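You operate a simulated robot arm through the tools that you are given. There is no shell and no other tool. Be economical: measure what you need, move in short steps, check, and stop when the job is done.

The job below is to be done with a simulated two-armed robot. You get a single attempt, and the scene is never put back.

Task
Brush the white patch off the grey plate, then stand the orange tin from the chest on it.
Fine: bolt the chest again; use the yellow brush and put it back; the black tin stays. Set down upright: yellow round brush. What is to be rubbed or washed off counts as gone when no trace of it is left.

It is judged by the outcome, as a careful person would: the job done as asked, and still so three seconds after it is handed in. It fails if anything else is knocked over, pushed out of place, dropped, spilled or broken.

Robot
Two 6-joint arms with two-finger parallel grippers on one trunk, on a base that drives. Base frame: it is fixed to the floor where the robot stands at the start and does not move with it; the origin is under the middle of the robot, x ahead of it, y to its left, z up. Lengths are in m, angles in rad, forces in N, time in s.
The left shoulder is at the start at [0.06, 0.187, 1.147], the right one opposite. With the tool pointing down near the work surface each hand reaches from about 0.22 to 0.62 m from the robot's upright axis, wherever it stands, measured 20 degrees to its own side. Places, roughly: chest lid [0.8, 0.2, 0.9]; green chest bolt [0.8, 0.3, 0.9]; green pads [0.8, 0.1, 0.9]; grey plate [0.4, 0.2, 0.8]; inside of the wood chest [0.8, 0.2, 0.8]; top of the grey plate [0.4, 0.2, 0.8]. Payload 1.57 kg a hand.
The TCP of each hand is the grasp point between the finger pads, 0.03 m short of the fingertips. In the tool frame z runs along the fingers and y along their closing line. The gripper opens to 0.11 m. The fingers are 0.024 m wide and 0.012 m thick; the gripper's body (0.048 by 0.112 m) begins 0.078 m behind the TCP.
Orientation is that of the tool frame in the base frame, as [roll, pitch, yaw] about the fixed x, y, z axes, in that order (R = Rz(yaw) Ry(pitch) Rx(roll)). With the fingers straight down and closing along the base's y, the tool's x points along the base's -x, its y along +y and its z along -z.

Tools
- The arms move only by the tool nudge_tool. It takes "left_plan", "right_plan" or both (then of equal length, played together; a hand with none holds still); each is text: rows parted by semicolons, each of 7 numbers parted by spaces: the shift along the tool's x, y, z in units of 250 mm (1.0 is 250 mm), then the turn, a rotation vector about the tool's x, y, z in units of 45 degrees (1.0 is 45 degrees), then the finger opening in m, from 0 to 0.11. In form: tx ty tz rx ry rz jaw; .... A call has 1 to 20 rows; each row is the pose to reach, as a shift and turn from the pose commanded when the call began, along the tool's axes at that moment. A call with a number of a shift or a turn outside -1 to 1 is refused whole. Rows are played at 5 a second. More than 0.05 m and 0.15 rad between two rows, or a gripper value outside its range, and nothing of the call is played. Where a pose cannot be reached the arm comes as near as it can. A force on the tool above 40 N (or 10 N above the force at the start of the call, whichever is more), or a blocked arm, ends the call early, and 0.2 s more pass. The fingers move at their own pace (about 0.153 m/s each) and stop on an object; they squeeze with about 21 N. The grip force told is the motor's: it shows also when the fingers shut on nothing. Time passes only in rows, and 0.2 s behind the last, so rows that repeat a pose let the fingers close. The reply holds the time, the measured pose of the TCP, the force on the tool along the base axes, the opening and the grip force, in the units named above and with some noise, with the torque about the TCP (base axes, N m) and any sound that the robot's microphone picked up.
- Cameras (640 x 400 px; columns grow to the right, rows downward): "scene" is now at [0.0031, 0.0205, 1.6735]; the picture's right is [0.31, -0.95, 0.00], its down [-0.83, -0.27, -0.49] and it looks along [0.46, 0.15, -0.87] (base axes); focal length 249 px, centre (320, 200). "left" rides on the left gripper at [0.07, -0.016, -0.141] in its tool frame; the picture's right is [0.23, 0.97, 0.00], its down [-0.85, 0.20, -0.48] and it looks along [-0.47, 0.11, 0.88] (tool axes); focal length 222 px, centre (320, 200). "right" rides on the right gripper at [0.07, 0.016, -0.141] in its tool frame; the picture's right is [-0.23, 0.97, 0.00], its down [-0.86, -0.20, -0.48] and it looks along [-0.47, -0.11, 0.88] (tool axes); focal length 222 px, centre (320, 200). There is no depth. A picture from a camera that has moved, and an enlarged one, comes with that camera's place and axes in the base frame and with its lens.
- capture(camera): a new picture of that camera. No time passes.
- lift_body(by): slides the trunk up (or, below 0, down) by that many m; the arms and the scene camera ride with it, the base frame stays. It gives what a move gives, with no picture.
- base_move(legs): drives the robot by 1 to 6 legs, each [ahead, left, turn to the left] in m, m and rad, along the robot's own axes; the way and the turn of a leg run together, so that a leg with both is an arc; at most 1.5 m and 3.142 rad a leg. The arms and the cameras ride along, it lands a little off, and it stops where it bumps. It gives what a move gives.
- head_to(pan, tilt): turns the head with the scene camera to pan (to the left, within 1.501 rad either way) and tilt (down, from -0.506 to 1.204), counted from straight ahead of the robot. It gives what a move gives.
- zoom(camera, box): a new picture of the part [left, top, right, bottom] of that camera's present view, enlarged. No time passes.
- hand_in(): hands the job in; it is judged then, once.

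Go step by step. Nothing tells you exact positions but the pictures and the camera data: compare them with the known pose of the tool, close in by small moves and look again before you grip or let go. The budget is 120 turns and 92 pictures, counting those below and the enlarged ones. Unless the task says otherwise, let go and move clear before handing in, and close with one line.

The tools are called after "Call:" as a command line: name --argument value ..., lists and objects as JSON in quotes. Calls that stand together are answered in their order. nudge_tool: Moves the arms, as the interface text tells. Its arguments: {"type":"object","properties":{"left_plan":{"type":"string"},"right_plan":{"type":"string"}},"required":[]} The other tools are called the same way: lift_body (by) slides the trunk up or down; base_move (legs) drives the base; head_to (pan, tilt) turns the head that bears the scene camera; capture (camera) takes a picture; zoom (camera, box) takes an enlarged picture of a part of a camera's view; hand_in () hands the job in.

At the start:

```text
time_s: 0.0
left_tcp_pos: [0.3895, 0.3701, 1.1489]
left_tcp_rot: [-3.141, 0.0, -3.141]
left_ft_force: [-1.4, 0.7, -0.2]
left_torque: [-0.02, -0.04, 0.0]
left_gripper_width: 0.1098
left_gripper_force: 0.1
right_tcp_pos: [0.3421, -0.0237, 1.1535]
right_tcp_rot: [3.14, -0.001, -3.141]
right_ft_force: [-0.2, -0.3, -0.3]
right_torque: [-0.01, 0.0, 0.0]
right_gripper_width: 0.1099
right_gripper_force: 0.1
trunk travel left (down, up): [-0.775, 0.215]
robot x, y, heading: [-0.0004, -0.0032, -0.001]
head pan, tilt: [0.316, 1.061]
```

scene: 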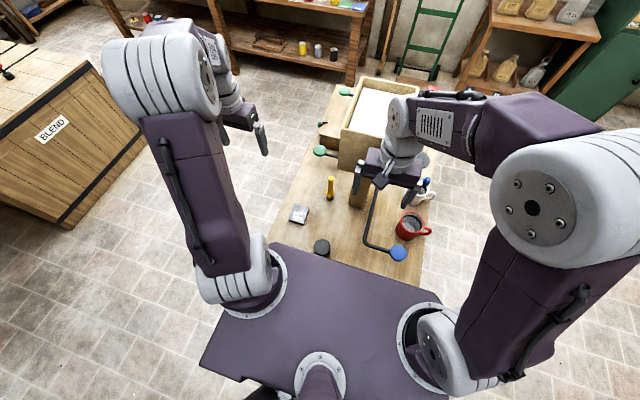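
right: 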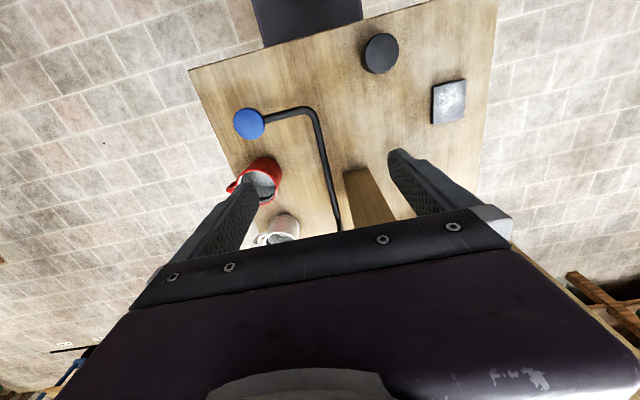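
left: 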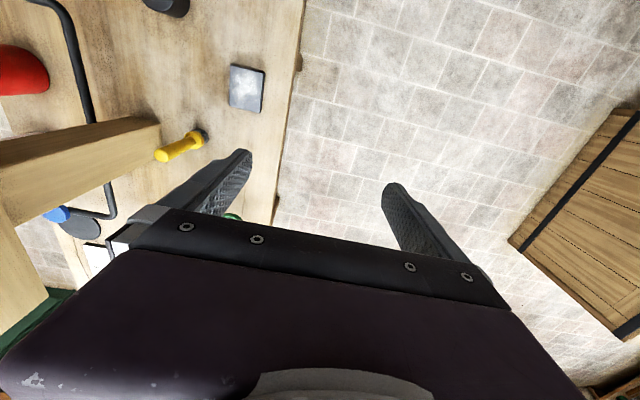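

I see the table with the grey plate (white patch), the yellow brush standing, a black disc, a blue pad with a rod, mugs and the chest. I will zoom in on the table and chest first.

Call:
zoom --camera "scene" --box '[260, 70, 460, 270]'

Call:
head_to --pan 0.2 --tilt 0.7

Call:
capture --camera "scene"

```text
2.00 times, centred on (360, 170) of scene
camera zoom: at [0.0031, 0.0205, 1.6735], right [0.31, -0.95, 0.0], down [-0.83, -0.27, -0.49], along [0.46, 0.15, -0.87], focal length 497 px, centre (240, 260)
```

zoom: 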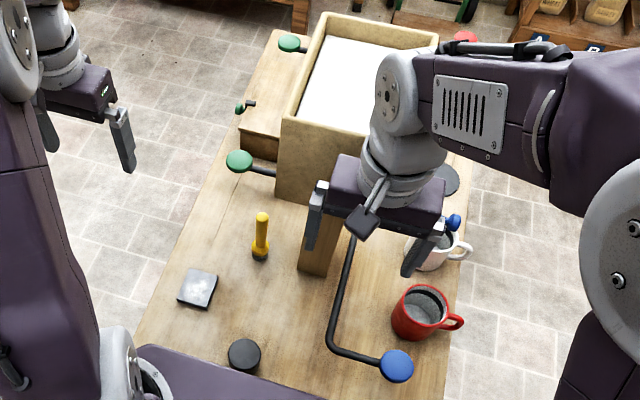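

```text
time_s: 0.8
left_tcp_pos: [0.3888, 0.3693, 1.1489]
left_tcp_rot: [-3.142, 0.001, -3.141]
left_ft_force: [0.1, -0.1, 0.7]
left_torque: [0.01, 0.03, -0.04]
left_gripper_width: 0.11
left_gripper_force: 0.1
right_tcp_pos: [0.3423, -0.0251, 1.1523]
right_tcp_rot: [-3.141, -0.001, 3.14]
right_ft_force: [-0.2, 0.1, 0.1]
right_torque: [-0.01, -0.01, -0.03]
right_gripper_width: 0.1099
right_gripper_force: 0.1
trunk travel left (down, up): [-0.775, 0.215]
robot x, y, heading: [-0.0012, 0.0002, 0.005]
head pan, tilt: [0.201, 0.7]
```

```text
87 pictures are left
camera scene: at [0.0238, 0.0171, 1.701], right [0.2, -0.98, 0.0], down [-0.63, -0.13, -0.76], along [0.75, 0.15, -0.64], focal length 249 px, centre (320, 200)
```

scene: 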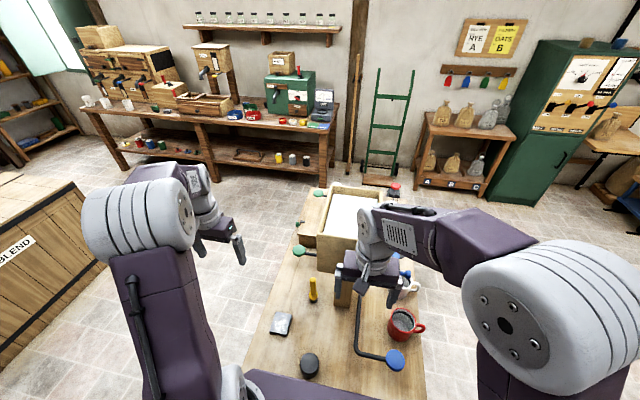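

The right arm hides the chest; I move it out to the right to see better.

Call:
nudge_tool --right_plan "0 -0.19 0 0 0 0 0.11;0 -0.38 0 0 0 0 0.11;0 -0.57 0 0 0 0 0.11;0 -0.76 0 0 0 0 0.11;0 -0.95 0 0 0 0 0.11"

Call:
capture --camera "scene"

Call:
zoom --camera "scene" --box '[260, 160, 440, 280]'

```text
time_s: 2.0
left_tcp_pos: [0.3888, 0.3689, 1.1491]
left_tcp_rot: [-3.141, 0.001, -3.14]
left_ft_force: [-0.4, -0.3, 0.1]
left_torque: [0.02, -0.02, 0.01]
left_gripper_width: 0.1099
left_gripper_force: 0.1
right_tcp_pos: [0.3432, -0.2626, 1.1516]
right_tcp_rot: [3.141, 0.0, 3.14]
right_ft_force: [-0.6, 0.3, 0.4]
right_torque: [0.01, -0.01, 0.05]
right_gripper_width: 0.1102
right_gripper_force: 0.1
trunk travel left (down, up): [-0.775, 0.215]
robot x, y, heading: [0.0007, -0.001, -0.001]
head pan, tilt: [0.201, 0.7]
```

```text
86 pictures are left
camera scene: at [0.024, 0.0151, 1.7011], right [0.2, -0.98, 0.0], down [-0.63, -0.13, -0.77], along [0.75, 0.15, -0.64], focal length 249 px, centre (320, 200)
```

scene: 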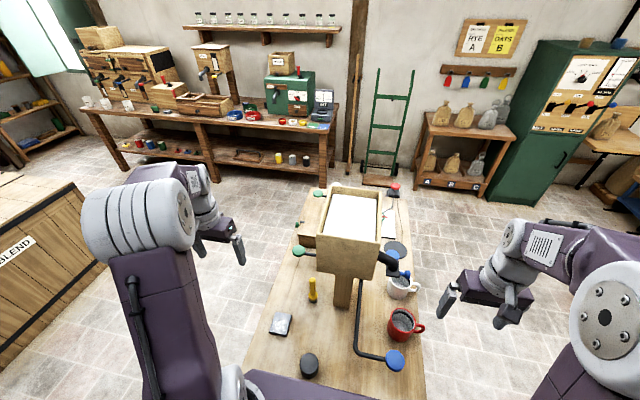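

```text
3.33 times, centred on (350, 220) of scene
camera zoom: at [0.024, 0.0151, 1.7011], right [0.2, -0.98, 0.0], down [-0.63, -0.13, -0.77], along [0.75, 0.15, -0.64], focal length 829 px, centre (220, 133)
```

zoom: 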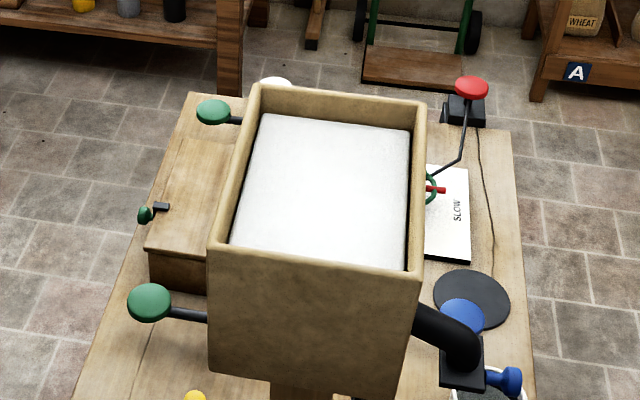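

The chest stands left of/behind a hopper; I leave the hopper, blue and red levers alone. I estimate the brush at about [0.47, 0.13] and the plate at [0.37, 0.22]. I bring the left hand near to look closely.

Call:
nudge_tool --left_plan "0 -0.18 0.04 0 0 0 0.11;0 -0.36 0.08 0 0 0 0.11;0 -0.54 0.12 0 0 0 0.11;0 -0.72 0.16 0 0 0 0.11;0 -0.84 0.2 0 0 0 0.11"

Call:
capture --camera "left"

```text
time_s: 3.2
left_tcp_pos: [0.3903, 0.1599, 1.0996]
left_tcp_rot: [-3.14, 0.004, -3.141]
left_ft_force: [0.4, 0.3, 0.1]
left_torque: [0.0, -0.02, 0.01]
left_gripper_width: 0.11
left_gripper_force: 0.0
right_tcp_pos: [0.3434, -0.2589, 1.1531]
right_tcp_rot: [-3.14, -0.001, -3.14]
right_ft_force: [-0.8, 0.5, -0.6]
right_torque: [-0.02, 0.01, -0.01]
right_gripper_width: 0.11
right_gripper_force: 0.0
trunk travel left (down, up): [-0.775, 0.215]
robot x, y, heading: [0.0008, 0.0012, -0.007]
head pan, tilt: [0.201, 0.7]
```

```text
84 pictures are left
camera left: at [0.3192, 0.145, 1.2409], right [-0.23, 0.97, 0.0], down [0.85, 0.2, 0.48], along [0.47, 0.11, -0.88], focal length 222 px, centre (320, 200)
```

left: 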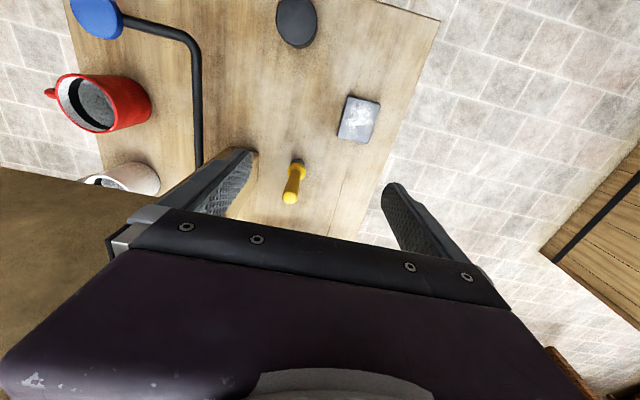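

Call:
zoom --camera "left" --box '[260, 80, 400, 220]'

```text
2.86 times, centred on (330, 150) of left
camera zoom: at [0.3192, 0.145, 1.2409], right [-0.23, 0.97, 0.0], down [0.85, 0.2, 0.48], along [0.47, 0.11, -0.88], focal length 635 px, centre (291, 343)
```

zoom: 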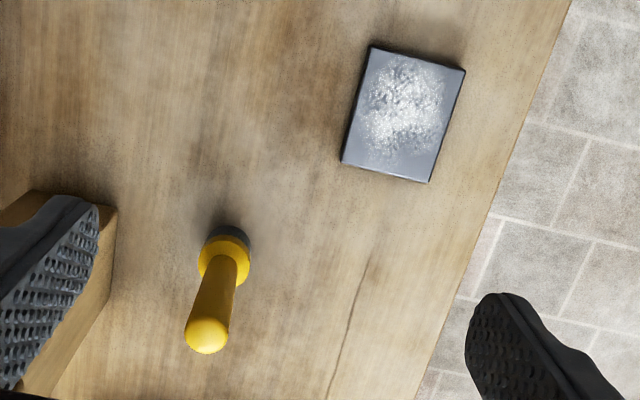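

The hopper looks to overhang at about z 1.18–1.3, y < 0.09, close beside the brush ([0.475, 0.138], top z≈0.955). So I will grip the brush with the hand yawed and tilted in from the left; I begin with moving outward and turning.

Call:
nudge_tool --left_plan "0 0.15 0.02 0 0 0 0.11;0 0.3 0.04 0 0 0.17 0.11;-0.05 0.48 0.06 0 0 0.34 0.11;-0.12 0.48 0.1 0 0 0.51 0.11;-0.2 0.48 0.12 0 0 0.68 0.11;-0.28 0.48 0.16 0 0 0.85 0.11;-0.34 0.48 0.2 0 0 1 0.11"

Call:
nudge_tool --left_plan "0 0 0 0 0 0.17 0.11;0 0 0 0 0 0.34 0.11;0 0 0 0 0 0.51 0.11;0 0 0 0 0 0.68 0.11;0 0 0 0 0 0.85 0.11;0 0 0 0 0 1 0.11"

Call:
capture --camera "scene"

```text
time_s: 4.8
left_tcp_pos: [0.4746, 0.2803, 1.048]
left_tcp_rot: [3.14, -0.002, 2.354]
left_ft_force: [-0.2, -0.4, -0.1]
left_torque: [0.01, 0.01, -0.03]
left_gripper_width: 0.11
left_gripper_force: 0.3
right_tcp_pos: [0.3446, -0.2605, 1.1527]
right_tcp_rot: [3.139, 0.001, -3.14]
right_ft_force: [-0.1, -0.2, 0.2]
right_torque: [-0.02, 0.01, 0.05]
right_gripper_width: 0.1099
right_gripper_force: 0.0
trunk travel left (down, up): [-0.775, 0.215]
robot x, y, heading: [0.0004, 0.0001, -0.004]
head pan, tilt: [0.201, 0.7]
```

```text
time_s: 6.2
left_tcp_pos: [0.4755, 0.2798, 1.0496]
left_tcp_rot: [3.141, 0.0, 1.568]
left_ft_force: [0.0, 0.5, 0.5]
left_torque: [-0.03, 0.0, 0.02]
left_gripper_width: 0.11
left_gripper_force: 0.1
right_tcp_pos: [0.3438, -0.2604, 1.1535]
right_tcp_rot: [-3.141, 0.0, -3.141]
right_ft_force: [1.2, 0.0, -0.7]
right_torque: [0.02, 0.0, -0.02]
right_gripper_width: 0.1099
right_gripper_force: 0.0
trunk travel left (down, up): [-0.775, 0.215]
robot x, y, heading: [-0.0016, -0.0023, 0.001]
head pan, tilt: [0.201, 0.7]
```

```text
82 pictures are left
camera scene: at [0.0239, 0.0169, 1.7011], right [0.2, -0.98, 0.0], down [-0.63, -0.13, -0.76], along [0.75, 0.15, -0.64], focal length 249 px, centre (320, 200)
```

scene: 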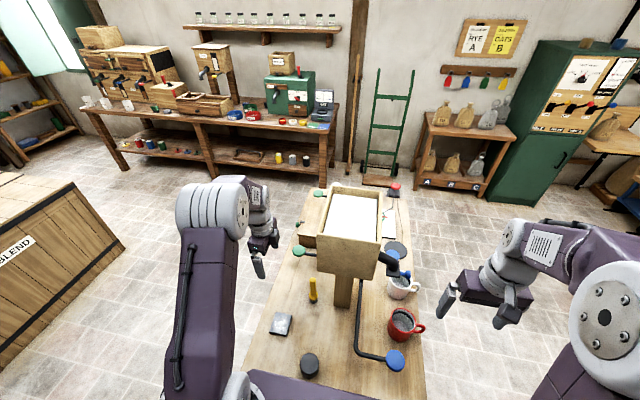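

Call:
nudge_tool --left_plan "0 0 0 0 -0.18 0 0.11;0 0 0 0 -0.36 0 0.11;0 0 0 0 -0.54 0 0.11;0 0 0 0 -0.72 0 0.11;0 0 0 0 -0.889 0 0.11"

Call:
capture --camera "left"

```text
time_s: 7.4
left_tcp_pos: [0.4748, 0.2813, 1.0495]
left_tcp_rot: [3.14, 0.702, 1.57]
left_ft_force: [-0.1, 0.0, -0.4]
left_torque: [-0.02, 0.0, -0.02]
left_gripper_width: 0.11
left_gripper_force: 0.2
right_tcp_pos: [0.3437, -0.2604, 1.1519]
right_tcp_rot: [-3.139, -0.001, 3.14]
right_ft_force: [0.2, 0.0, -0.4]
right_torque: [-0.04, 0.03, -0.02]
right_gripper_width: 0.11
right_gripper_force: 0.0
trunk travel left (down, up): [-0.775, 0.215]
robot x, y, heading: [0.004, 0.0039, 0.001]
head pan, tilt: [0.201, 0.7]
```

```text
81 pictures are left
camera left: at [0.4577, 0.4264, 1.1124], right [0.97, 0.17, -0.15], down [0.2, -0.34, 0.92], along [0.11, -0.92, -0.37], focal length 222 px, centre (320, 200)
```

left: 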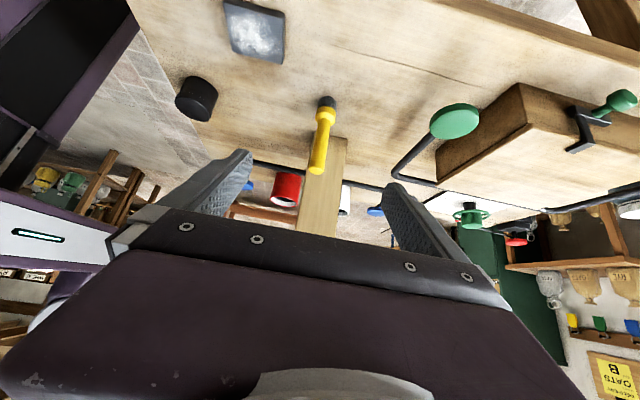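

The tilt gives a nice side view of the chest too; I zoom in on it.

Call:
zoom --camera "left" --box '[380, 40, 640, 260]'

Call:
zoom --camera "left" --box '[220, 0, 400, 200]'

```text
1.82 times, centred on (510, 150) of left
camera zoom: at [0.4577, 0.4264, 1.1124], right [0.97, 0.17, -0.15], down [0.2, -0.34, 0.92], along [0.11, -0.92, -0.37], focal length 404 px, centre (-26, 291)
```

zoom: 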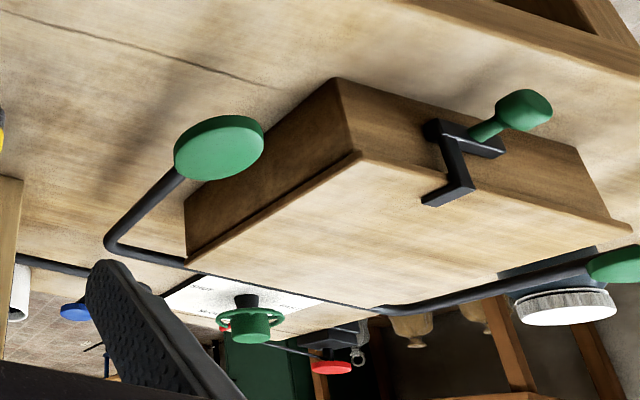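

```text
2.00 times, centred on (310, 100) of left
camera zoom: at [0.4577, 0.4264, 1.1124], right [0.97, 0.17, -0.15], down [0.2, -0.34, 0.92], along [0.11, -0.92, -0.37], focal length 444 px, centre (340, 400)
```

zoom: 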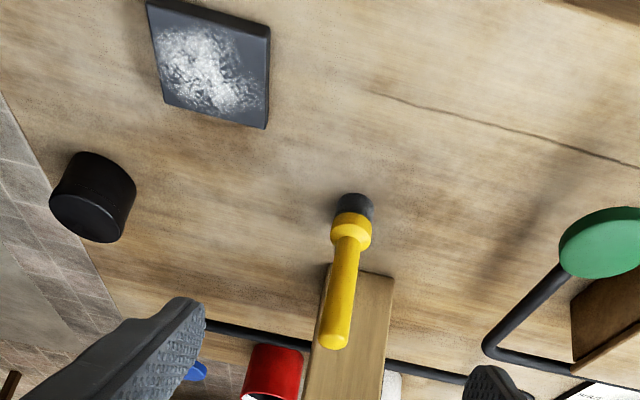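

The lid is hinged on the far side, with a sliding green bolt in front. Now approach the brush along the tool axis, jaws open.

Call:
nudge_tool --left_plan "-0.011 0.002 0.16 0 0 0 0.11;-0.022 0.005 0.32 0 0 0 0.11;-0.034 0.007 0.48 0 0 0 0.11;-0.045 0.01 0.64 0 0 0 0.11;-0.056 0.012 0.803 0 0 0 0.11"

Call:
capture --camera "left"

Call:
capture --camera "scene"

```text
time_s: 8.6
left_tcp_pos: [0.4775, 0.137, 0.9027]
left_tcp_rot: [3.141, 0.698, 1.571]
left_ft_force: [-0.4, 0.1, 0.3]
left_torque: [-0.03, -0.01, -0.02]
left_gripper_width: 0.1099
left_gripper_force: 0.1
right_tcp_pos: [0.3443, -0.2602, 1.153]
right_tcp_rot: [-3.141, -0.001, 3.141]
right_ft_force: [0.5, 0.7, 0.1]
right_torque: [0.01, 0.01, 0.01]
right_gripper_width: 0.1101
right_gripper_force: 0.1
trunk travel left (down, up): [-0.775, 0.215]
robot x, y, heading: [0.0019, -0.0007, 0.003]
head pan, tilt: [0.201, 0.7]
```

```text
78 pictures are left
camera left: at [0.4609, 0.2823, 0.9678], right [0.97, 0.17, -0.15], down [0.2, -0.35, 0.92], along [0.11, -0.92, -0.37], focal length 222 px, centre (320, 200)
```

left: 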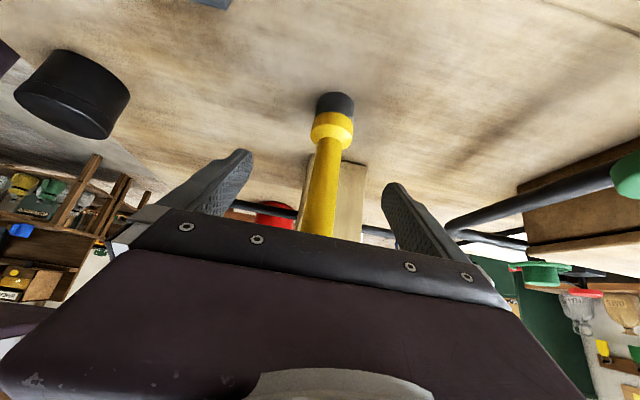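

```text
77 pictures are left
camera scene: at [0.0249, 0.0162, 1.7011], right [0.2, -0.98, 0.0], down [-0.63, -0.13, -0.76], along [0.75, 0.15, -0.64], focal length 249 px, centre (320, 200)
```

scene: 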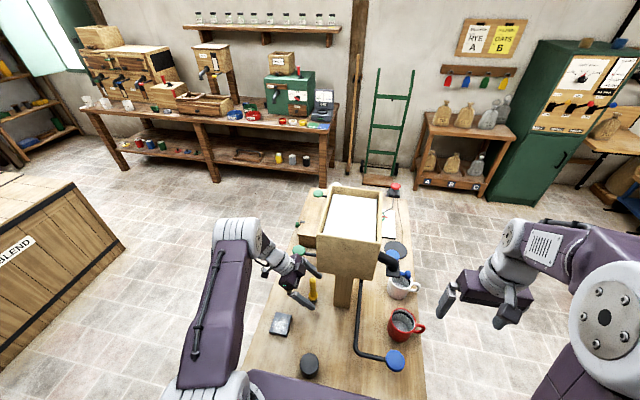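

Brush handle lies between the fingers. Close on it.

Call:
nudge_tool --left_plan "0.018 0 0 0 0 0 0.09;0.018 0 0 0 0 0 0.05;0.018 0 0 0 0 0 0.02;0.018 0 0 0 0 0 0;0.018 0 0 0 0 0 0;0.018 0 0 0 0 0 0"

Call:
capture --camera "left"

```text
time_s: 10.0
left_tcp_pos: [0.4779, 0.1428, 0.9012]
left_tcp_rot: [3.141, 0.698, 1.57]
left_ft_force: [0.3, -0.1, 1.4]
left_torque: [0.01, 0.0, -0.02]
left_gripper_width: 0.0208
left_gripper_force: 21.6
right_tcp_pos: [0.3441, -0.2602, 1.1529]
right_tcp_rot: [3.141, 0.0, -3.141]
right_ft_force: [-0.8, 0.6, 0.4]
right_torque: [-0.02, 0.02, 0.02]
right_gripper_width: 0.1102
right_gripper_force: 0.0
trunk travel left (down, up): [-0.775, 0.215]
robot x, y, heading: [0.0017, -0.0021, 0.0]
head pan, tilt: [0.201, 0.7]
```

```text
76 pictures are left
camera left: at [0.4605, 0.2872, 0.9653], right [0.97, 0.17, -0.15], down [0.2, -0.35, 0.92], along [0.11, -0.92, -0.37], focal length 222 px, centre (320, 200)
```

left: 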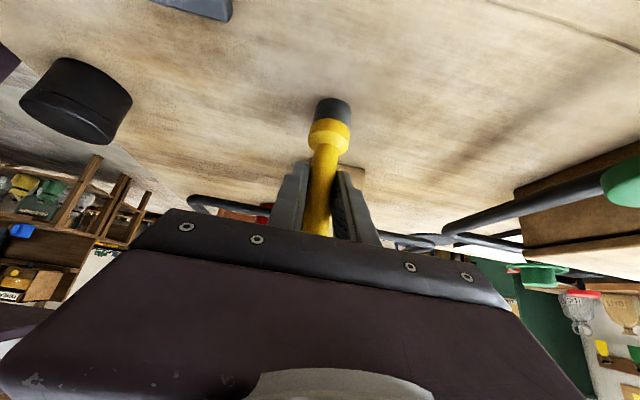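

Brush is held (width 0.021). Lift it and carry above the plate centre.

Call:
nudge_tool --left_plan "-0.065 0 -0.077 0 0 0 0;-0.129 0 -0.153 0 0 0 0;-0.065 -0.11 -0.206 0 0 0 0;0 -0.22 -0.26 0 0 0 0;0.065 -0.33 -0.314 0 0 0 0;0.125 -0.436 -0.367 0 0 0 0"

Call:
capture --camera "left"

Call:
zoom --camera "scene" --box '[230, 260, 390, 370]'

```text
time_s: 11.4
left_tcp_pos: [0.3658, 0.2283, 0.9525]
left_tcp_rot: [3.14, 0.7, 1.569]
left_ft_force: [0.9, -0.6, -1.1]
left_torque: [-0.01, 0.01, 0.01]
left_gripper_width: 0.0208
left_gripper_force: 21.1
right_tcp_pos: [0.3429, -0.259, 1.1533]
right_tcp_rot: [-3.14, -0.001, 3.141]
right_ft_force: [-0.1, 0.1, 0.0]
right_torque: [-0.04, -0.05, 0.01]
right_gripper_width: 0.1101
right_gripper_force: 0.0
trunk travel left (down, up): [-0.775, 0.215]
robot x, y, heading: [-0.0027, 0.0006, -0.0]
head pan, tilt: [0.201, 0.7]
```

```text
75 pictures are left
camera left: at [0.3491, 0.3731, 1.0166], right [0.97, 0.17, -0.14], down [0.2, -0.35, 0.92], along [0.11, -0.92, -0.37], focal length 222 px, centre (320, 200)
```

left: 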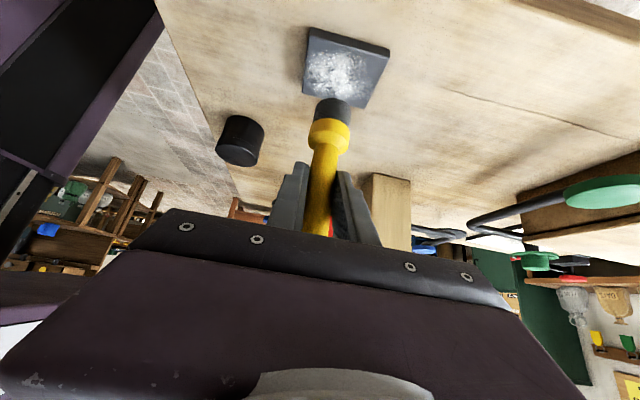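

```text
3.64 times, centred on (310, 315) of scene
camera zoom: at [0.0228, 0.0184, 1.7011], right [0.2, -0.98, 0.0], down [-0.63, -0.13, -0.77], along [0.75, 0.15, -0.64], focal length 904 px, centre (356, -218)
```

zoom: 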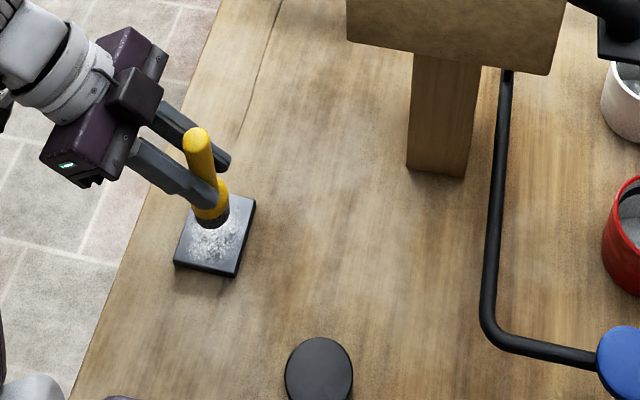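

Call:
nudge_tool --left_plan "0.03 0.005 0.06 0 0 0 0;0.0747 0.01 0.125 0 0 0 0;0.0747 0.01 0.125 0 0 0 0"

Call:
nudge_tool --left_plan "0.0077 0 0.0092 0 0 0 0;0.0077 0 0.0092 0 0 0 0"

Call:
capture --camera "left"

```text
time_s: 12.2
left_tcp_pos: [0.3702, 0.2209, 0.9159]
left_tcp_rot: [3.142, 0.698, 1.571]
left_ft_force: [0.3, -0.2, -0.5]
left_torque: [0.01, 0.03, 0.0]
left_gripper_width: 0.0204
left_gripper_force: 21.0
right_tcp_pos: [0.3449, -0.2616, 1.1521]
right_tcp_rot: [3.141, 0.0, 3.14]
right_ft_force: [0.3, -0.3, -1.3]
right_torque: [-0.02, 0.03, -0.02]
right_gripper_width: 0.11
right_gripper_force: 0.0
trunk travel left (down, up): [-0.775, 0.215]
robot x, y, heading: [0.0028, 0.001, -0.002]
head pan, tilt: [0.201, 0.7]
```

```text
time_s: 12.8
left_tcp_pos: [0.3687, 0.2218, 0.9135]
left_tcp_rot: [3.141, 0.698, 1.57]
left_ft_force: [-0.1, -0.2, -0.3]
left_torque: [0.02, 0.03, 0.01]
left_gripper_width: 0.021
left_gripper_force: 20.9
right_tcp_pos: [0.3442, -0.2609, 1.1526]
right_tcp_rot: [-3.141, 0.001, -3.141]
right_ft_force: [-0.1, 0.5, 0.2]
right_torque: [-0.04, -0.01, 0.02]
right_gripper_width: 0.1099
right_gripper_force: 0.1
trunk travel left (down, up): [-0.775, 0.215]
robot x, y, heading: [0.0009, -0.0035, 0.006]
head pan, tilt: [0.201, 0.7]
```

```text
73 pictures are left
camera left: at [0.3535, 0.3666, 0.9776], right [0.97, 0.17, -0.15], down [0.2, -0.35, 0.92], along [0.11, -0.92, -0.37], focal length 222 px, centre (320, 200)
```

left: 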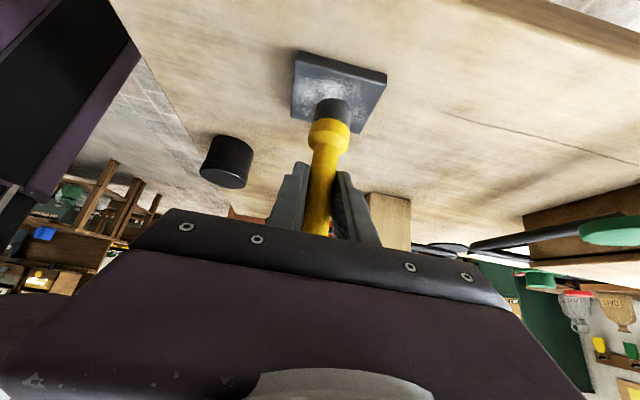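

No contact yet; lower further in small steps watching the force.

Call:
nudge_tool --left_plan "0.0064 0 0.0077 0 0 0 0;0.0064 0 0.0077 0 0 0 0"

Call:
nudge_tool --left_plan "0.0052 0 0.0061 0 0 0 0;0.0052 0 0.0061 0 0 0 0"

Call:
nudge_tool --left_plan "0.0052 0 0.0061 0 0 0 0;0.0052 0 0.0061 0 0 0 0"

Call:
zoom --camera "left" --box '[270, 30, 410, 150]'

```text
time_s: 13.4
left_tcp_pos: [0.3704, 0.2209, 0.9133]
left_tcp_rot: [3.139, 0.7, 1.568]
left_ft_force: [2.8, 3.0, 19.7]
left_torque: [-0.01, -0.02, 0.0]
left_gripper_width: 0.0208
left_gripper_force: 21.5
right_tcp_pos: [0.3431, -0.2623, 1.1534]
right_tcp_rot: [-3.141, 0.0, -3.141]
right_ft_force: [0.5, -0.3, -0.7]
right_torque: [0.0, 0.01, 0.04]
right_gripper_width: 0.1099
right_gripper_force: 0.0
trunk travel left (down, up): [-0.775, 0.215]
robot x, y, heading: [0.0004, 0.0032, -0.003]
head pan, tilt: [0.201, 0.7]
```

```text
time_s: 14.0
left_tcp_pos: [0.3686, 0.2201, 0.9103]
left_tcp_rot: [3.139, 0.699, 1.569]
left_ft_force: [3.0, 1.3, 19.8]
left_torque: [-0.18, -0.01, 0.02]
left_gripper_width: 0.0207
left_gripper_force: 21.3
right_tcp_pos: [0.3434, -0.2618, 1.1533]
right_tcp_rot: [-3.141, 0.002, -3.141]
right_ft_force: [0.6, -0.4, 0.3]
right_torque: [-0.02, -0.01, -0.01]
right_gripper_width: 0.1099
right_gripper_force: 0.0
trunk travel left (down, up): [-0.775, 0.215]
robot x, y, heading: [0.001, -0.0014, 0.004]
head pan, tilt: [0.201, 0.7]
```

```text
time_s: 14.6
left_tcp_pos: [0.3689, 0.2202, 0.9063]
left_tcp_rot: [3.14, 0.699, 1.569]
left_ft_force: [3.4, -0.4, 17.8]
left_torque: [-0.19, 0.0, 0.03]
left_gripper_width: 0.0208
left_gripper_force: 21.5
right_tcp_pos: [0.343, -0.262, 1.1532]
right_tcp_rot: [-3.14, 0.0, -3.14]
right_ft_force: [-0.7, 0.4, 0.3]
right_torque: [-0.03, 0.04, 0.0]
right_gripper_width: 0.11
right_gripper_force: 0.0
trunk travel left (down, up): [-0.775, 0.215]
robot x, y, heading: [0.0016, -0.0026, 0.003]
head pan, tilt: [0.201, 0.7]
```

```text
3.33 times, centred on (340, 90) of left
camera zoom: at [0.353, 0.3653, 0.9716], right [0.97, 0.17, -0.14], down [0.2, -0.35, 0.92], along [0.11, -0.92, -0.37], focal length 740 px, centre (253, 567)
```

zoom: 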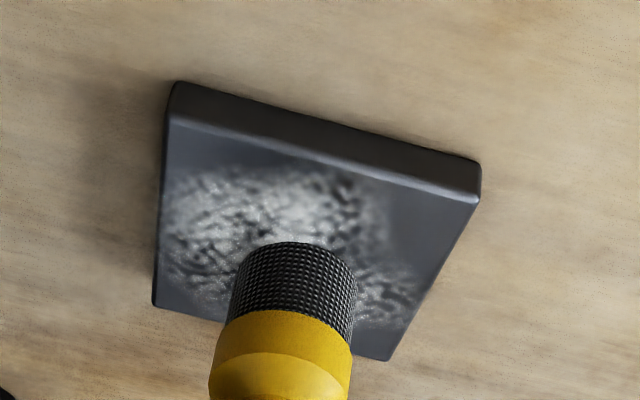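

The brush is in contact and slipped a few mm in the grip; I ease off to a light press before wiping.

Call:
nudge_tool --left_plan "-0.004 0 -0.0048 0 0 0 0;-0.004 0 -0.0048 0 0 0 0"

```text
time_s: 15.2
left_tcp_pos: [0.3706, 0.2215, 0.9085]
left_tcp_rot: [3.141, 0.698, 1.571]
left_ft_force: [0.1, 0.0, 0.4]
left_torque: [-0.01, 0.02, 0.01]
left_gripper_width: 0.0203
left_gripper_force: 21.2
right_tcp_pos: [0.3435, -0.2595, 1.1515]
right_tcp_rot: [-3.141, 0.0, 3.141]
right_ft_force: [-0.3, -0.2, 0.2]
right_torque: [-0.01, 0.03, -0.04]
right_gripper_width: 0.1098
right_gripper_force: 0.0
trunk travel left (down, up): [-0.775, 0.215]
robot x, y, heading: [0.0015, 0.0038, -0.001]
head pan, tilt: [0.201, 0.7]
```

Call:
nudge_tool --left_plan "0.003 0 0.0036 0 0 0 0;0.003 0.03 0.0036 0 0 0 0;0.003 0.06 0.0036 0 0 0 0;0.003 0.09 0.0036 0 0 0 0;0.003 0.06 0.0036 0 0 0 0;0.003 0.03 0.0036 0 0 0 0;0.003 0 0.0036 0 0 0 0;0.003 -0.03 0.0036 0 0 0 0;0.003 -0.06 0.0036 0 0 0 0;0.003 -0.09 0.0036 0 0 0 0"

Call:
zoom --camera "left" --box '[270, 30, 410, 150]'

```text
time_s: 17.4
left_tcp_pos: [0.3484, 0.2219, 0.9074]
left_tcp_rot: [3.139, 0.697, 1.569]
left_ft_force: [0.8, 0.6, 0.2]
left_torque: [-0.03, -0.03, -0.04]
left_gripper_width: 0.0205
left_gripper_force: 21.4
right_tcp_pos: [0.3435, -0.261, 1.1519]
right_tcp_rot: [3.141, 0.001, 3.142]
right_ft_force: [0.0, -0.6, -0.5]
right_torque: [-0.02, -0.02, 0.01]
right_gripper_width: 0.1096
right_gripper_force: 0.1
trunk travel left (down, up): [-0.775, 0.215]
robot x, y, heading: [-0.0007, 0.0019, 0.003]
head pan, tilt: [0.201, 0.7]
```

```text
3.33 times, centred on (340, 90) of left
camera zoom: at [0.3311, 0.3666, 0.9712], right [0.97, 0.17, -0.15], down [0.2, -0.35, 0.92], along [0.11, -0.92, -0.37], focal length 740 px, centre (253, 567)
```

zoom: 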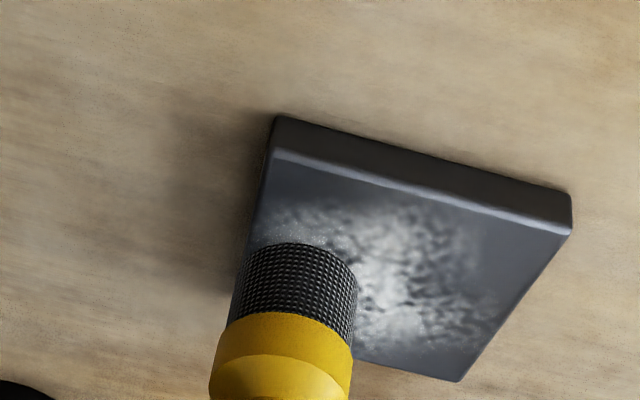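

Contact was too light; press slightly more.

Call:
nudge_tool --left_plan "0.0018 0 0.0022 0 0 0 0;0.0018 0 0.0022 0 0 0 0"

Call:
nudge_tool --left_plan "0.0013 0 0.0015 0 0 0 0;0.0013 0 0.0015 0 0 0 0"

```text
time_s: 18.0
left_tcp_pos: [0.3481, 0.2225, 0.9068]
left_tcp_rot: [-3.141, 0.699, 1.572]
left_ft_force: [-0.6, 1.1, 2.6]
left_torque: [0.0, 0.12, -0.07]
left_gripper_width: 0.0203
left_gripper_force: 20.6
right_tcp_pos: [0.3439, -0.2605, 1.1522]
right_tcp_rot: [-3.141, -0.001, 3.14]
right_ft_force: [0.3, -0.7, 0.6]
right_torque: [0.02, 0.03, 0.02]
right_gripper_width: 0.1098
right_gripper_force: 0.1
trunk travel left (down, up): [-0.775, 0.215]
robot x, y, heading: [0.0017, 0.0012, 0.002]
head pan, tilt: [0.201, 0.7]
```

```text
time_s: 18.6
left_tcp_pos: [0.3485, 0.2209, 0.9069]
left_tcp_rot: [3.137, 0.698, 1.569]
left_ft_force: [1.8, 4.8, 15.3]
left_torque: [0.07, -0.01, 0.03]
left_gripper_width: 0.0207
left_gripper_force: 21.2
right_tcp_pos: [0.3421, -0.2611, 1.153]
right_tcp_rot: [3.141, 0.0, -3.141]
right_ft_force: [0.0, -0.3, -0.6]
right_torque: [-0.01, -0.01, -0.01]
right_gripper_width: 0.1102
right_gripper_force: 0.0
trunk travel left (down, up): [-0.775, 0.215]
robot x, y, heading: [-0.0016, -0.0005, 0.0]
head pan, tilt: [0.201, 0.7]
```

Call:
nudge_tool --left_plan "-0.0004 0 -0.0005 0 0 0 0;-0.0004 0.03 -0.0005 0 0 0 0;-0.0004 0.06 -0.0005 0 0 0 0;-0.0004 0.09 -0.0005 0 0 0 0;-0.0004 0.12 -0.0005 0 0 0 0;-0.0004 0.15 -0.0005 0 0 0 0;-0.0004 0.18 -0.0005 0 0 0 0"

Call:
capture --camera "left"

Call:
zoom --camera "scene" --box '[250, 290, 330, 350]'

```text
time_s: 20.2
left_tcp_pos: [0.3921, 0.2206, 0.9065]
left_tcp_rot: [3.137, 0.698, 1.57]
left_ft_force: [-4.7, 0.0, 13.0]
left_torque: [-0.22, 0.25, -0.1]
left_gripper_width: 0.0207
left_gripper_force: 21.3
right_tcp_pos: [0.3416, -0.2616, 1.1539]
right_tcp_rot: [-3.141, 0.002, 3.141]
right_ft_force: [0.5, 0.1, -1.0]
right_torque: [-0.02, -0.03, -0.01]
right_gripper_width: 0.1101
right_gripper_force: 0.0
trunk travel left (down, up): [-0.775, 0.215]
robot x, y, heading: [0.0003, -0.0002, 0.005]
head pan, tilt: [0.201, 0.7]
```

```text
70 pictures are left
camera left: at [0.3747, 0.3654, 0.9706], right [0.97, 0.17, -0.14], down [0.2, -0.35, 0.92], along [0.11, -0.92, -0.37], focal length 222 px, centre (320, 200)
```

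left: 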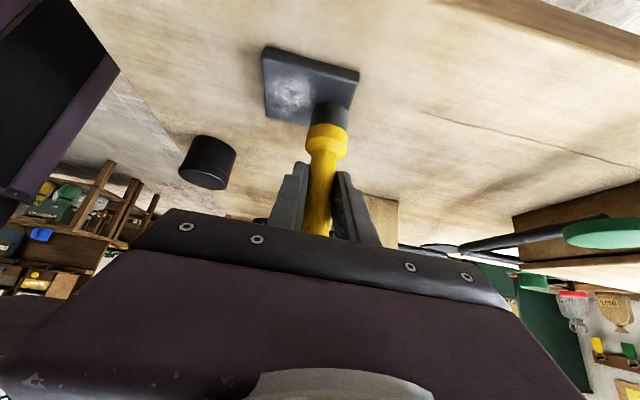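

```text
6.67 times, centred on (290, 320) of scene
camera zoom: at [0.0206, 0.016, 1.7012], right [0.2, -0.98, 0.0], down [-0.63, -0.13, -0.77], along [0.75, 0.15, -0.64], focal length 1657 px, centre (520, -600)
```

zoom: 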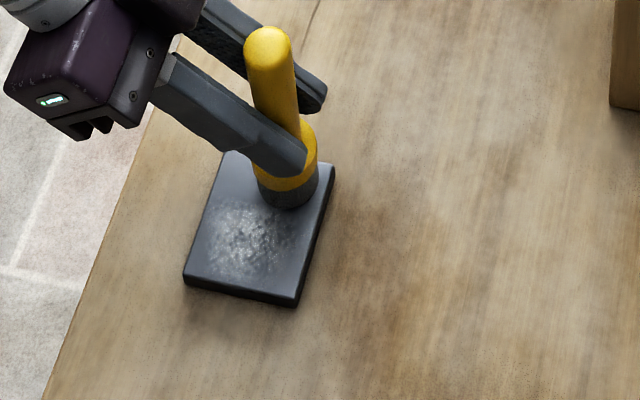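

The patch is fading where the brush ran. I continue with zigzag strokes over the rest.

Call:
nudge_tool --left_plan "0.0245 0 -0.0206 0 0 0 0;0.0245 -0.05 -0.0206 0 0 0 0;0.0245 -0.1 -0.0206 0 0 0 0;0.0245 -0.15 -0.0206 0 0 0 0;0.0245 -0.2 -0.0206 0 0 0 0;0.0551 -0.2 -0.0464 0 0 0 0;0.0551 -0.15 -0.0464 0 0 0 0;0.0551 -0.1 -0.0464 0 0 0 0;0.0551 -0.05 -0.0464 0 0 0 0;0.0551 0 -0.0464 0 0 0 0;0.0796 -0.05 -0.067 0 0 0 0;0.0796 -0.1 -0.067 0 0 0 0;0.0796 -0.15 -0.067 0 0 0 0;0.0796 -0.2 -0.067 0 0 0 0;0.04 -0.2 -0.0337 0 0 0 0;0 -0.2 0 0 0 0 0;0 -0.15 0 0 0 0 0;0 -0.1 0 0 0 0 0;0 -0.05 0 0 0 0 0;0 0 0 0 0 0 0"

Call:
zoom --camera "scene" --box '[250, 290, 330, 350]'

```text
time_s: 24.4
left_tcp_pos: [0.3941, 0.2214, 0.9067]
left_tcp_rot: [3.14, 0.699, 1.572]
left_ft_force: [0.3, 0.9, -0.6]
left_torque: [0.03, -0.03, -0.01]
left_gripper_width: 0.0205
left_gripper_force: 21.2
right_tcp_pos: [0.3435, -0.2618, 1.1525]
right_tcp_rot: [3.142, 0.0, 3.141]
right_ft_force: [0.6, 0.2, -1.3]
right_torque: [0.02, 0.01, 0.02]
right_gripper_width: 0.11
right_gripper_force: 0.0
trunk travel left (down, up): [-0.775, 0.215]
robot x, y, heading: [0.001, 0.0018, -0.004]
head pan, tilt: [0.201, 0.7]
```

```text
6.67 times, centred on (290, 320) of scene
camera zoom: at [0.0245, 0.0171, 1.7011], right [0.2, -0.98, 0.0], down [-0.63, -0.13, -0.76], along [0.75, 0.15, -0.64], focal length 1657 px, centre (520, -600)
```

zoom: 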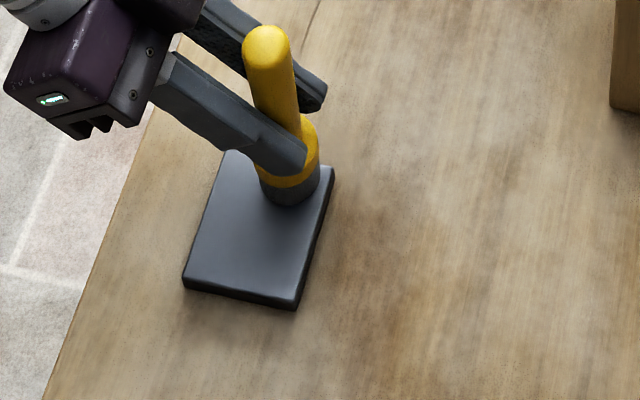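

The patch looks gone. Lift, carry the brush back to its spot at [0.478, 0.143], and lower close to the table.

Call:
nudge_tool --left_plan "-0.065 0 -0.077 0 0 0 0;-0.129 0 -0.153 0 0 0 0;-0.209 0.112 -0.085 0 0 0 0;-0.289 0.224 -0.018 0 0 0 0;-0.3695 0.336 0.0495 0 0 0 0;-0.3 0.336 0.132 0 0 0 0;-0.228 0.336 0.2175 0 0 0 0;-0.228 0.336 0.2175 0 0 0 0"

Call:
zoom --camera "left" --box '[220, 20, 460, 240]'

Call:
zoom --camera "scene" --box '[250, 260, 350, 350]'

```text
time_s: 26.2
left_tcp_pos: [0.4777, 0.1416, 0.8998]
left_tcp_rot: [-3.14, 0.696, 1.572]
left_ft_force: [-0.4, 0.1, -1.2]
left_torque: [0.03, 0.0, 0.01]
left_gripper_width: 0.0205
left_gripper_force: 20.7
right_tcp_pos: [0.3432, -0.2608, 1.1515]
right_tcp_rot: [-3.141, 0.0, -3.141]
right_ft_force: [0.1, 1.1, -0.6]
right_torque: [0.0, -0.02, 0.0]
right_gripper_width: 0.1103
right_gripper_force: 0.0
trunk travel left (down, up): [-0.775, 0.215]
robot x, y, heading: [0.0035, 0.0032, 0.0]
head pan, tilt: [0.201, 0.7]
```

```text
1.82 times, centred on (340, 130) of left
camera zoom: at [0.4607, 0.2875, 0.965], right [0.97, 0.17, -0.15], down [0.2, -0.35, 0.92], along [0.11, -0.92, -0.37], focal length 404 px, centre (284, 327)
```

zoom: 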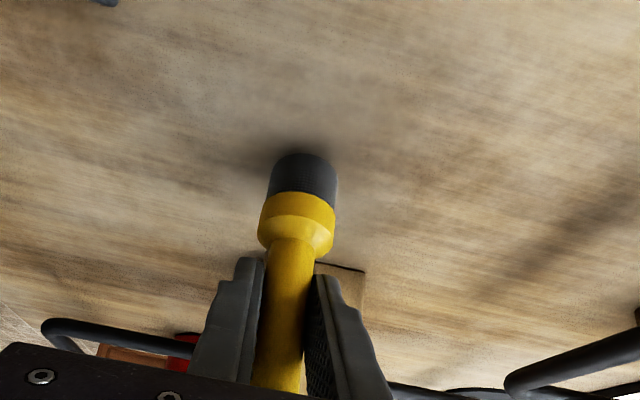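

```text
4.44 times, centred on (300, 305) of scene
camera zoom: at [0.0237, 0.0164, 1.7011], right [0.2, -0.98, 0.0], down [-0.63, -0.13, -0.77], along [0.75, 0.15, -0.64], focal length 1105 px, centre (409, -267)
```

zoom: 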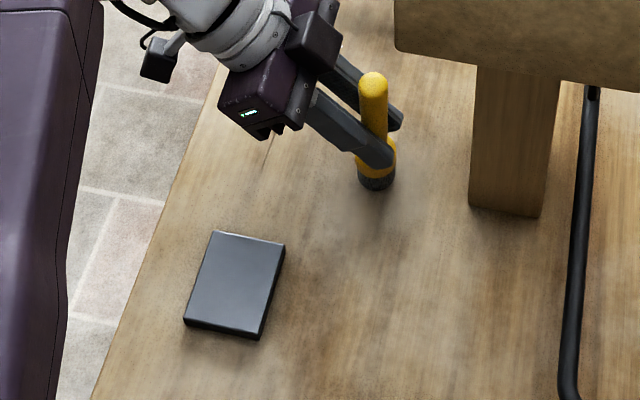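

The plate is clean and unmoved. Lower the brush gently until it touches the table.

Call:
nudge_tool --left_plan "0.0077 0 0.0092 0 0 0 0;0.0077 0 0.0092 0 0 0 0"

Call:
nudge_tool --left_plan "0.0039 0 0.0046 0 0 0 0;0.0039 0 0.0046 0 0 0 0"

Call:
nudge_tool --left_plan "0.0026 0 0.0031 0 0 0 0;0.0026 0 0.0031 0 0 0 0"

```text
time_s: 26.8
left_tcp_pos: [0.4772, 0.1428, 0.8975]
left_tcp_rot: [-3.14, 0.699, 1.572]
left_ft_force: [-0.3, -0.3, -0.4]
left_torque: [0.0, 0.03, 0.0]
left_gripper_width: 0.0205
left_gripper_force: 20.7
right_tcp_pos: [0.3441, -0.2602, 1.1522]
right_tcp_rot: [3.141, 0.0, 3.14]
right_ft_force: [-0.7, -0.6, 0.6]
right_torque: [-0.01, -0.01, 0.0]
right_gripper_width: 0.1101
right_gripper_force: 0.0
trunk travel left (down, up): [-0.775, 0.215]
robot x, y, heading: [-0.0026, -0.0024, 0.006]
head pan, tilt: [0.201, 0.7]
```

```text
time_s: 27.4
left_tcp_pos: [0.4783, 0.143, 0.8961]
left_tcp_rot: [-3.14, 0.699, 1.57]
left_ft_force: [0.5, 0.0, -0.1]
left_torque: [-0.01, 0.04, 0.02]
left_gripper_width: 0.0207
left_gripper_force: 21.3
right_tcp_pos: [0.3437, -0.2613, 1.1519]
right_tcp_rot: [3.141, 0.001, -3.141]
right_ft_force: [-0.5, 0.0, -0.4]
right_torque: [-0.01, 0.02, -0.01]
right_gripper_width: 0.1102
right_gripper_force: 0.0
trunk travel left (down, up): [-0.775, 0.215]
robot x, y, heading: [0.0012, 0.0031, 0.001]
head pan, tilt: [0.201, 0.7]
```

```text
time_s: 28.0
left_tcp_pos: [0.4769, 0.1431, 0.8962]
left_tcp_rot: [3.142, 0.698, 1.568]
left_ft_force: [0.4, 0.4, -0.8]
left_torque: [0.03, -0.01, 0.0]
left_gripper_width: 0.0205
left_gripper_force: 21.1
right_tcp_pos: [0.3425, -0.26, 1.1536]
right_tcp_rot: [3.14, 0.0, 3.141]
right_ft_force: [-0.1, 0.1, -0.3]
right_torque: [0.0, -0.03, 0.01]
right_gripper_width: 0.1098
right_gripper_force: 0.1
trunk travel left (down, up): [-0.775, 0.215]
robot x, y, heading: [0.0007, -0.0005, 0.002]
head pan, tilt: [0.201, 0.7]
```

Call:
nudge_tool --left_plan "0.0026 0 0.0031 0 0 0 0;0.0026 0 0.0031 0 0 0 0"

Call:
nudge_tool --left_plan "0.0026 0 0.0031 0 0 0 0;0.0026 0 0.0031 0 0 0 0"

Call:
zoom --camera "left" --box '[220, 20, 460, 240]'

```text
time_s: 28.6
left_tcp_pos: [0.4772, 0.1434, 0.8951]
left_tcp_rot: [3.141, 0.699, 1.572]
left_ft_force: [0.3, 0.4, -1.3]
left_torque: [0.0, 0.01, 0.01]
left_gripper_width: 0.0206
left_gripper_force: 20.9
right_tcp_pos: [0.3438, -0.2621, 1.1514]
right_tcp_rot: [3.14, -0.001, -3.14]
right_ft_force: [1.1, 0.0, -0.4]
right_torque: [-0.01, -0.01, 0.01]
right_gripper_width: 0.1102
right_gripper_force: 0.1
trunk travel left (down, up): [-0.775, 0.215]
robot x, y, heading: [-0.0011, -0.0001, -0.004]
head pan, tilt: [0.201, 0.7]
```

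```text
time_s: 29.2
left_tcp_pos: [0.4759, 0.1424, 0.8931]
left_tcp_rot: [-3.141, 0.696, 1.572]
left_ft_force: [0.6, -0.4, -0.9]
left_torque: [0.01, 0.01, 0.01]
left_gripper_width: 0.0202
left_gripper_force: 20.6
right_tcp_pos: [0.3432, -0.2614, 1.1528]
right_tcp_rot: [-3.141, 0.0, -3.141]
right_ft_force: [-0.5, 0.8, 0.9]
right_torque: [-0.02, -0.03, 0.02]
right_gripper_width: 0.1101
right_gripper_force: 0.0
trunk travel left (down, up): [-0.775, 0.215]
robot x, y, heading: [-0.0019, -0.0026, 0.004]
head pan, tilt: [0.201, 0.7]
```

```text
1.82 times, centred on (340, 130) of left
camera zoom: at [0.4604, 0.2879, 0.9572], right [0.97, 0.17, -0.15], down [0.2, -0.35, 0.92], along [0.11, -0.92, -0.37], focal length 404 px, centre (284, 327)
```

zoom: 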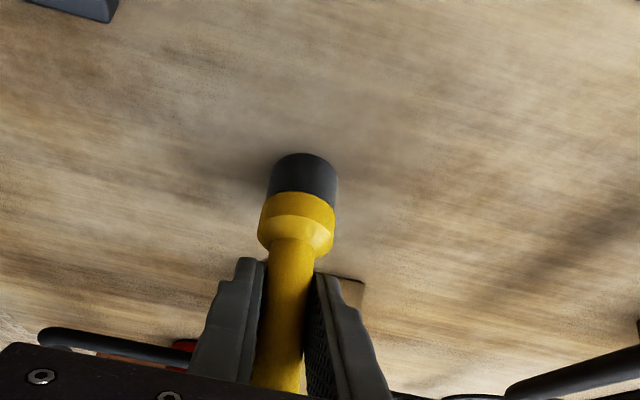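

Call:
nudge_tool --left_plan "0.0026 0 0.0031 0 0 0 0;0.0026 0 0.0031 0 0 0 0"

Call:
nudge_tool --left_plan "0.0026 0 0.0031 0 0 0 0;0.0026 0 0.0031 0 0 0 0"

Call:
nudge_tool --left_plan "0.0026 0 0.0031 0 0 0 0;0.0026 0 0.0031 0 0 0 0"

```text
time_s: 29.8
left_tcp_pos: [0.4783, 0.1431, 0.8919]
left_tcp_rot: [3.139, 0.699, 1.57]
left_ft_force: [1.5, 2.4, 8.0]
left_torque: [0.13, 0.02, -0.03]
left_gripper_width: 0.0205
left_gripper_force: 21.0
right_tcp_pos: [0.3435, -0.2593, 1.1535]
right_tcp_rot: [3.142, 0.0, -3.142]
right_ft_force: [-0.4, 0.4, -0.4]
right_torque: [-0.01, -0.02, 0.01]
right_gripper_width: 0.11
right_gripper_force: 0.1
trunk travel left (down, up): [-0.775, 0.215]
robot x, y, heading: [0.0024, -0.002, -0.004]
head pan, tilt: [0.201, 0.7]
```

```text
time_s: 30.4
left_tcp_pos: [0.4769, 0.1423, 0.8934]
left_tcp_rot: [3.136, 0.7, 1.569]
left_ft_force: [3.1, 3.5, 19.0]
left_torque: [0.05, -0.03, 0.0]
left_gripper_width: 0.0206
left_gripper_force: 20.9
right_tcp_pos: [0.3431, -0.2608, 1.1528]
right_tcp_rot: [3.141, 0.002, 3.14]
right_ft_force: [1.4, -0.3, 0.1]
right_torque: [0.0, 0.0, -0.02]
right_gripper_width: 0.11
right_gripper_force: 0.2
trunk travel left (down, up): [-0.775, 0.215]
robot x, y, heading: [0.0008, -0.0003, -0.001]
head pan, tilt: [0.201, 0.7]
```

```text
time_s: 31.0
left_tcp_pos: [0.4759, 0.1423, 0.8911]
left_tcp_rot: [3.136, 0.697, 1.569]
left_ft_force: [3.5, 1.5, 19.0]
left_torque: [-0.19, 0.04, 0.02]
left_gripper_width: 0.0211
left_gripper_force: 21.3
right_tcp_pos: [0.3433, -0.261, 1.1536]
right_tcp_rot: [-3.141, 0.003, -3.141]
right_ft_force: [0.0, 0.5, 0.4]
right_torque: [0.0, 0.02, 0.01]
right_gripper_width: 0.1102
right_gripper_force: 0.0
trunk travel left (down, up): [-0.775, 0.215]
robot x, y, heading: [0.0037, -0.0002, 0.001]
head pan, tilt: [0.201, 0.7]
```

Contact. Ease off, open the jaws, then retreat along the tool axis.

Call:
nudge_tool --left_plan "-0.0035 0 -0.0042 0 0 0 0;-0.0035 0 -0.0042 0 0 0 0.03;-0.0035 0 -0.0042 0 0 0 0.06;-0.0035 0 -0.0042 0 0 0 0.09;-0.0035 0 -0.0042 0 0 0 0.09"

Call:
capture --camera "left"

```text
time_s: 32.2
left_tcp_pos: [0.4768, 0.1421, 0.8909]
left_tcp_rot: [3.141, 0.698, 1.571]
left_ft_force: [-0.5, 0.4, 0.0]
left_torque: [-0.01, -0.01, 0.01]
left_gripper_width: 0.0899
left_gripper_force: 0.0
right_tcp_pos: [0.3423, -0.2605, 1.1522]
right_tcp_rot: [3.141, 0.0, -3.141]
right_ft_force: [0.3, 0.1, 0.8]
right_torque: [0.0, 0.01, 0.01]
right_gripper_width: 0.1101
right_gripper_force: 0.1
trunk travel left (down, up): [-0.775, 0.215]
robot x, y, heading: [0.0029, 0.0004, -0.004]
head pan, tilt: [0.201, 0.7]
```

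```text
64 pictures are left
camera left: at [0.4604, 0.2877, 0.9556], right [0.97, 0.17, -0.15], down [0.2, -0.35, 0.92], along [0.11, -0.92, -0.37], focal length 222 px, centre (320, 200)
```

left: 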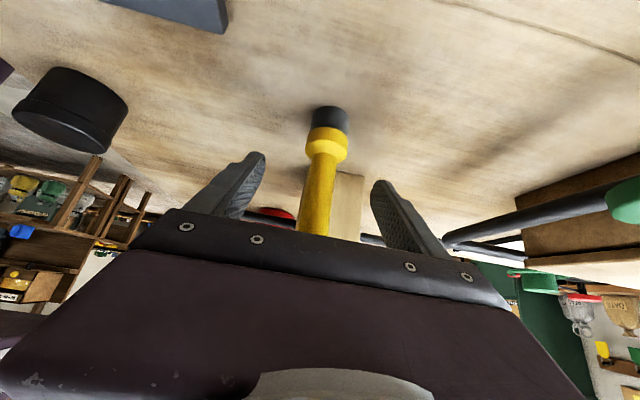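

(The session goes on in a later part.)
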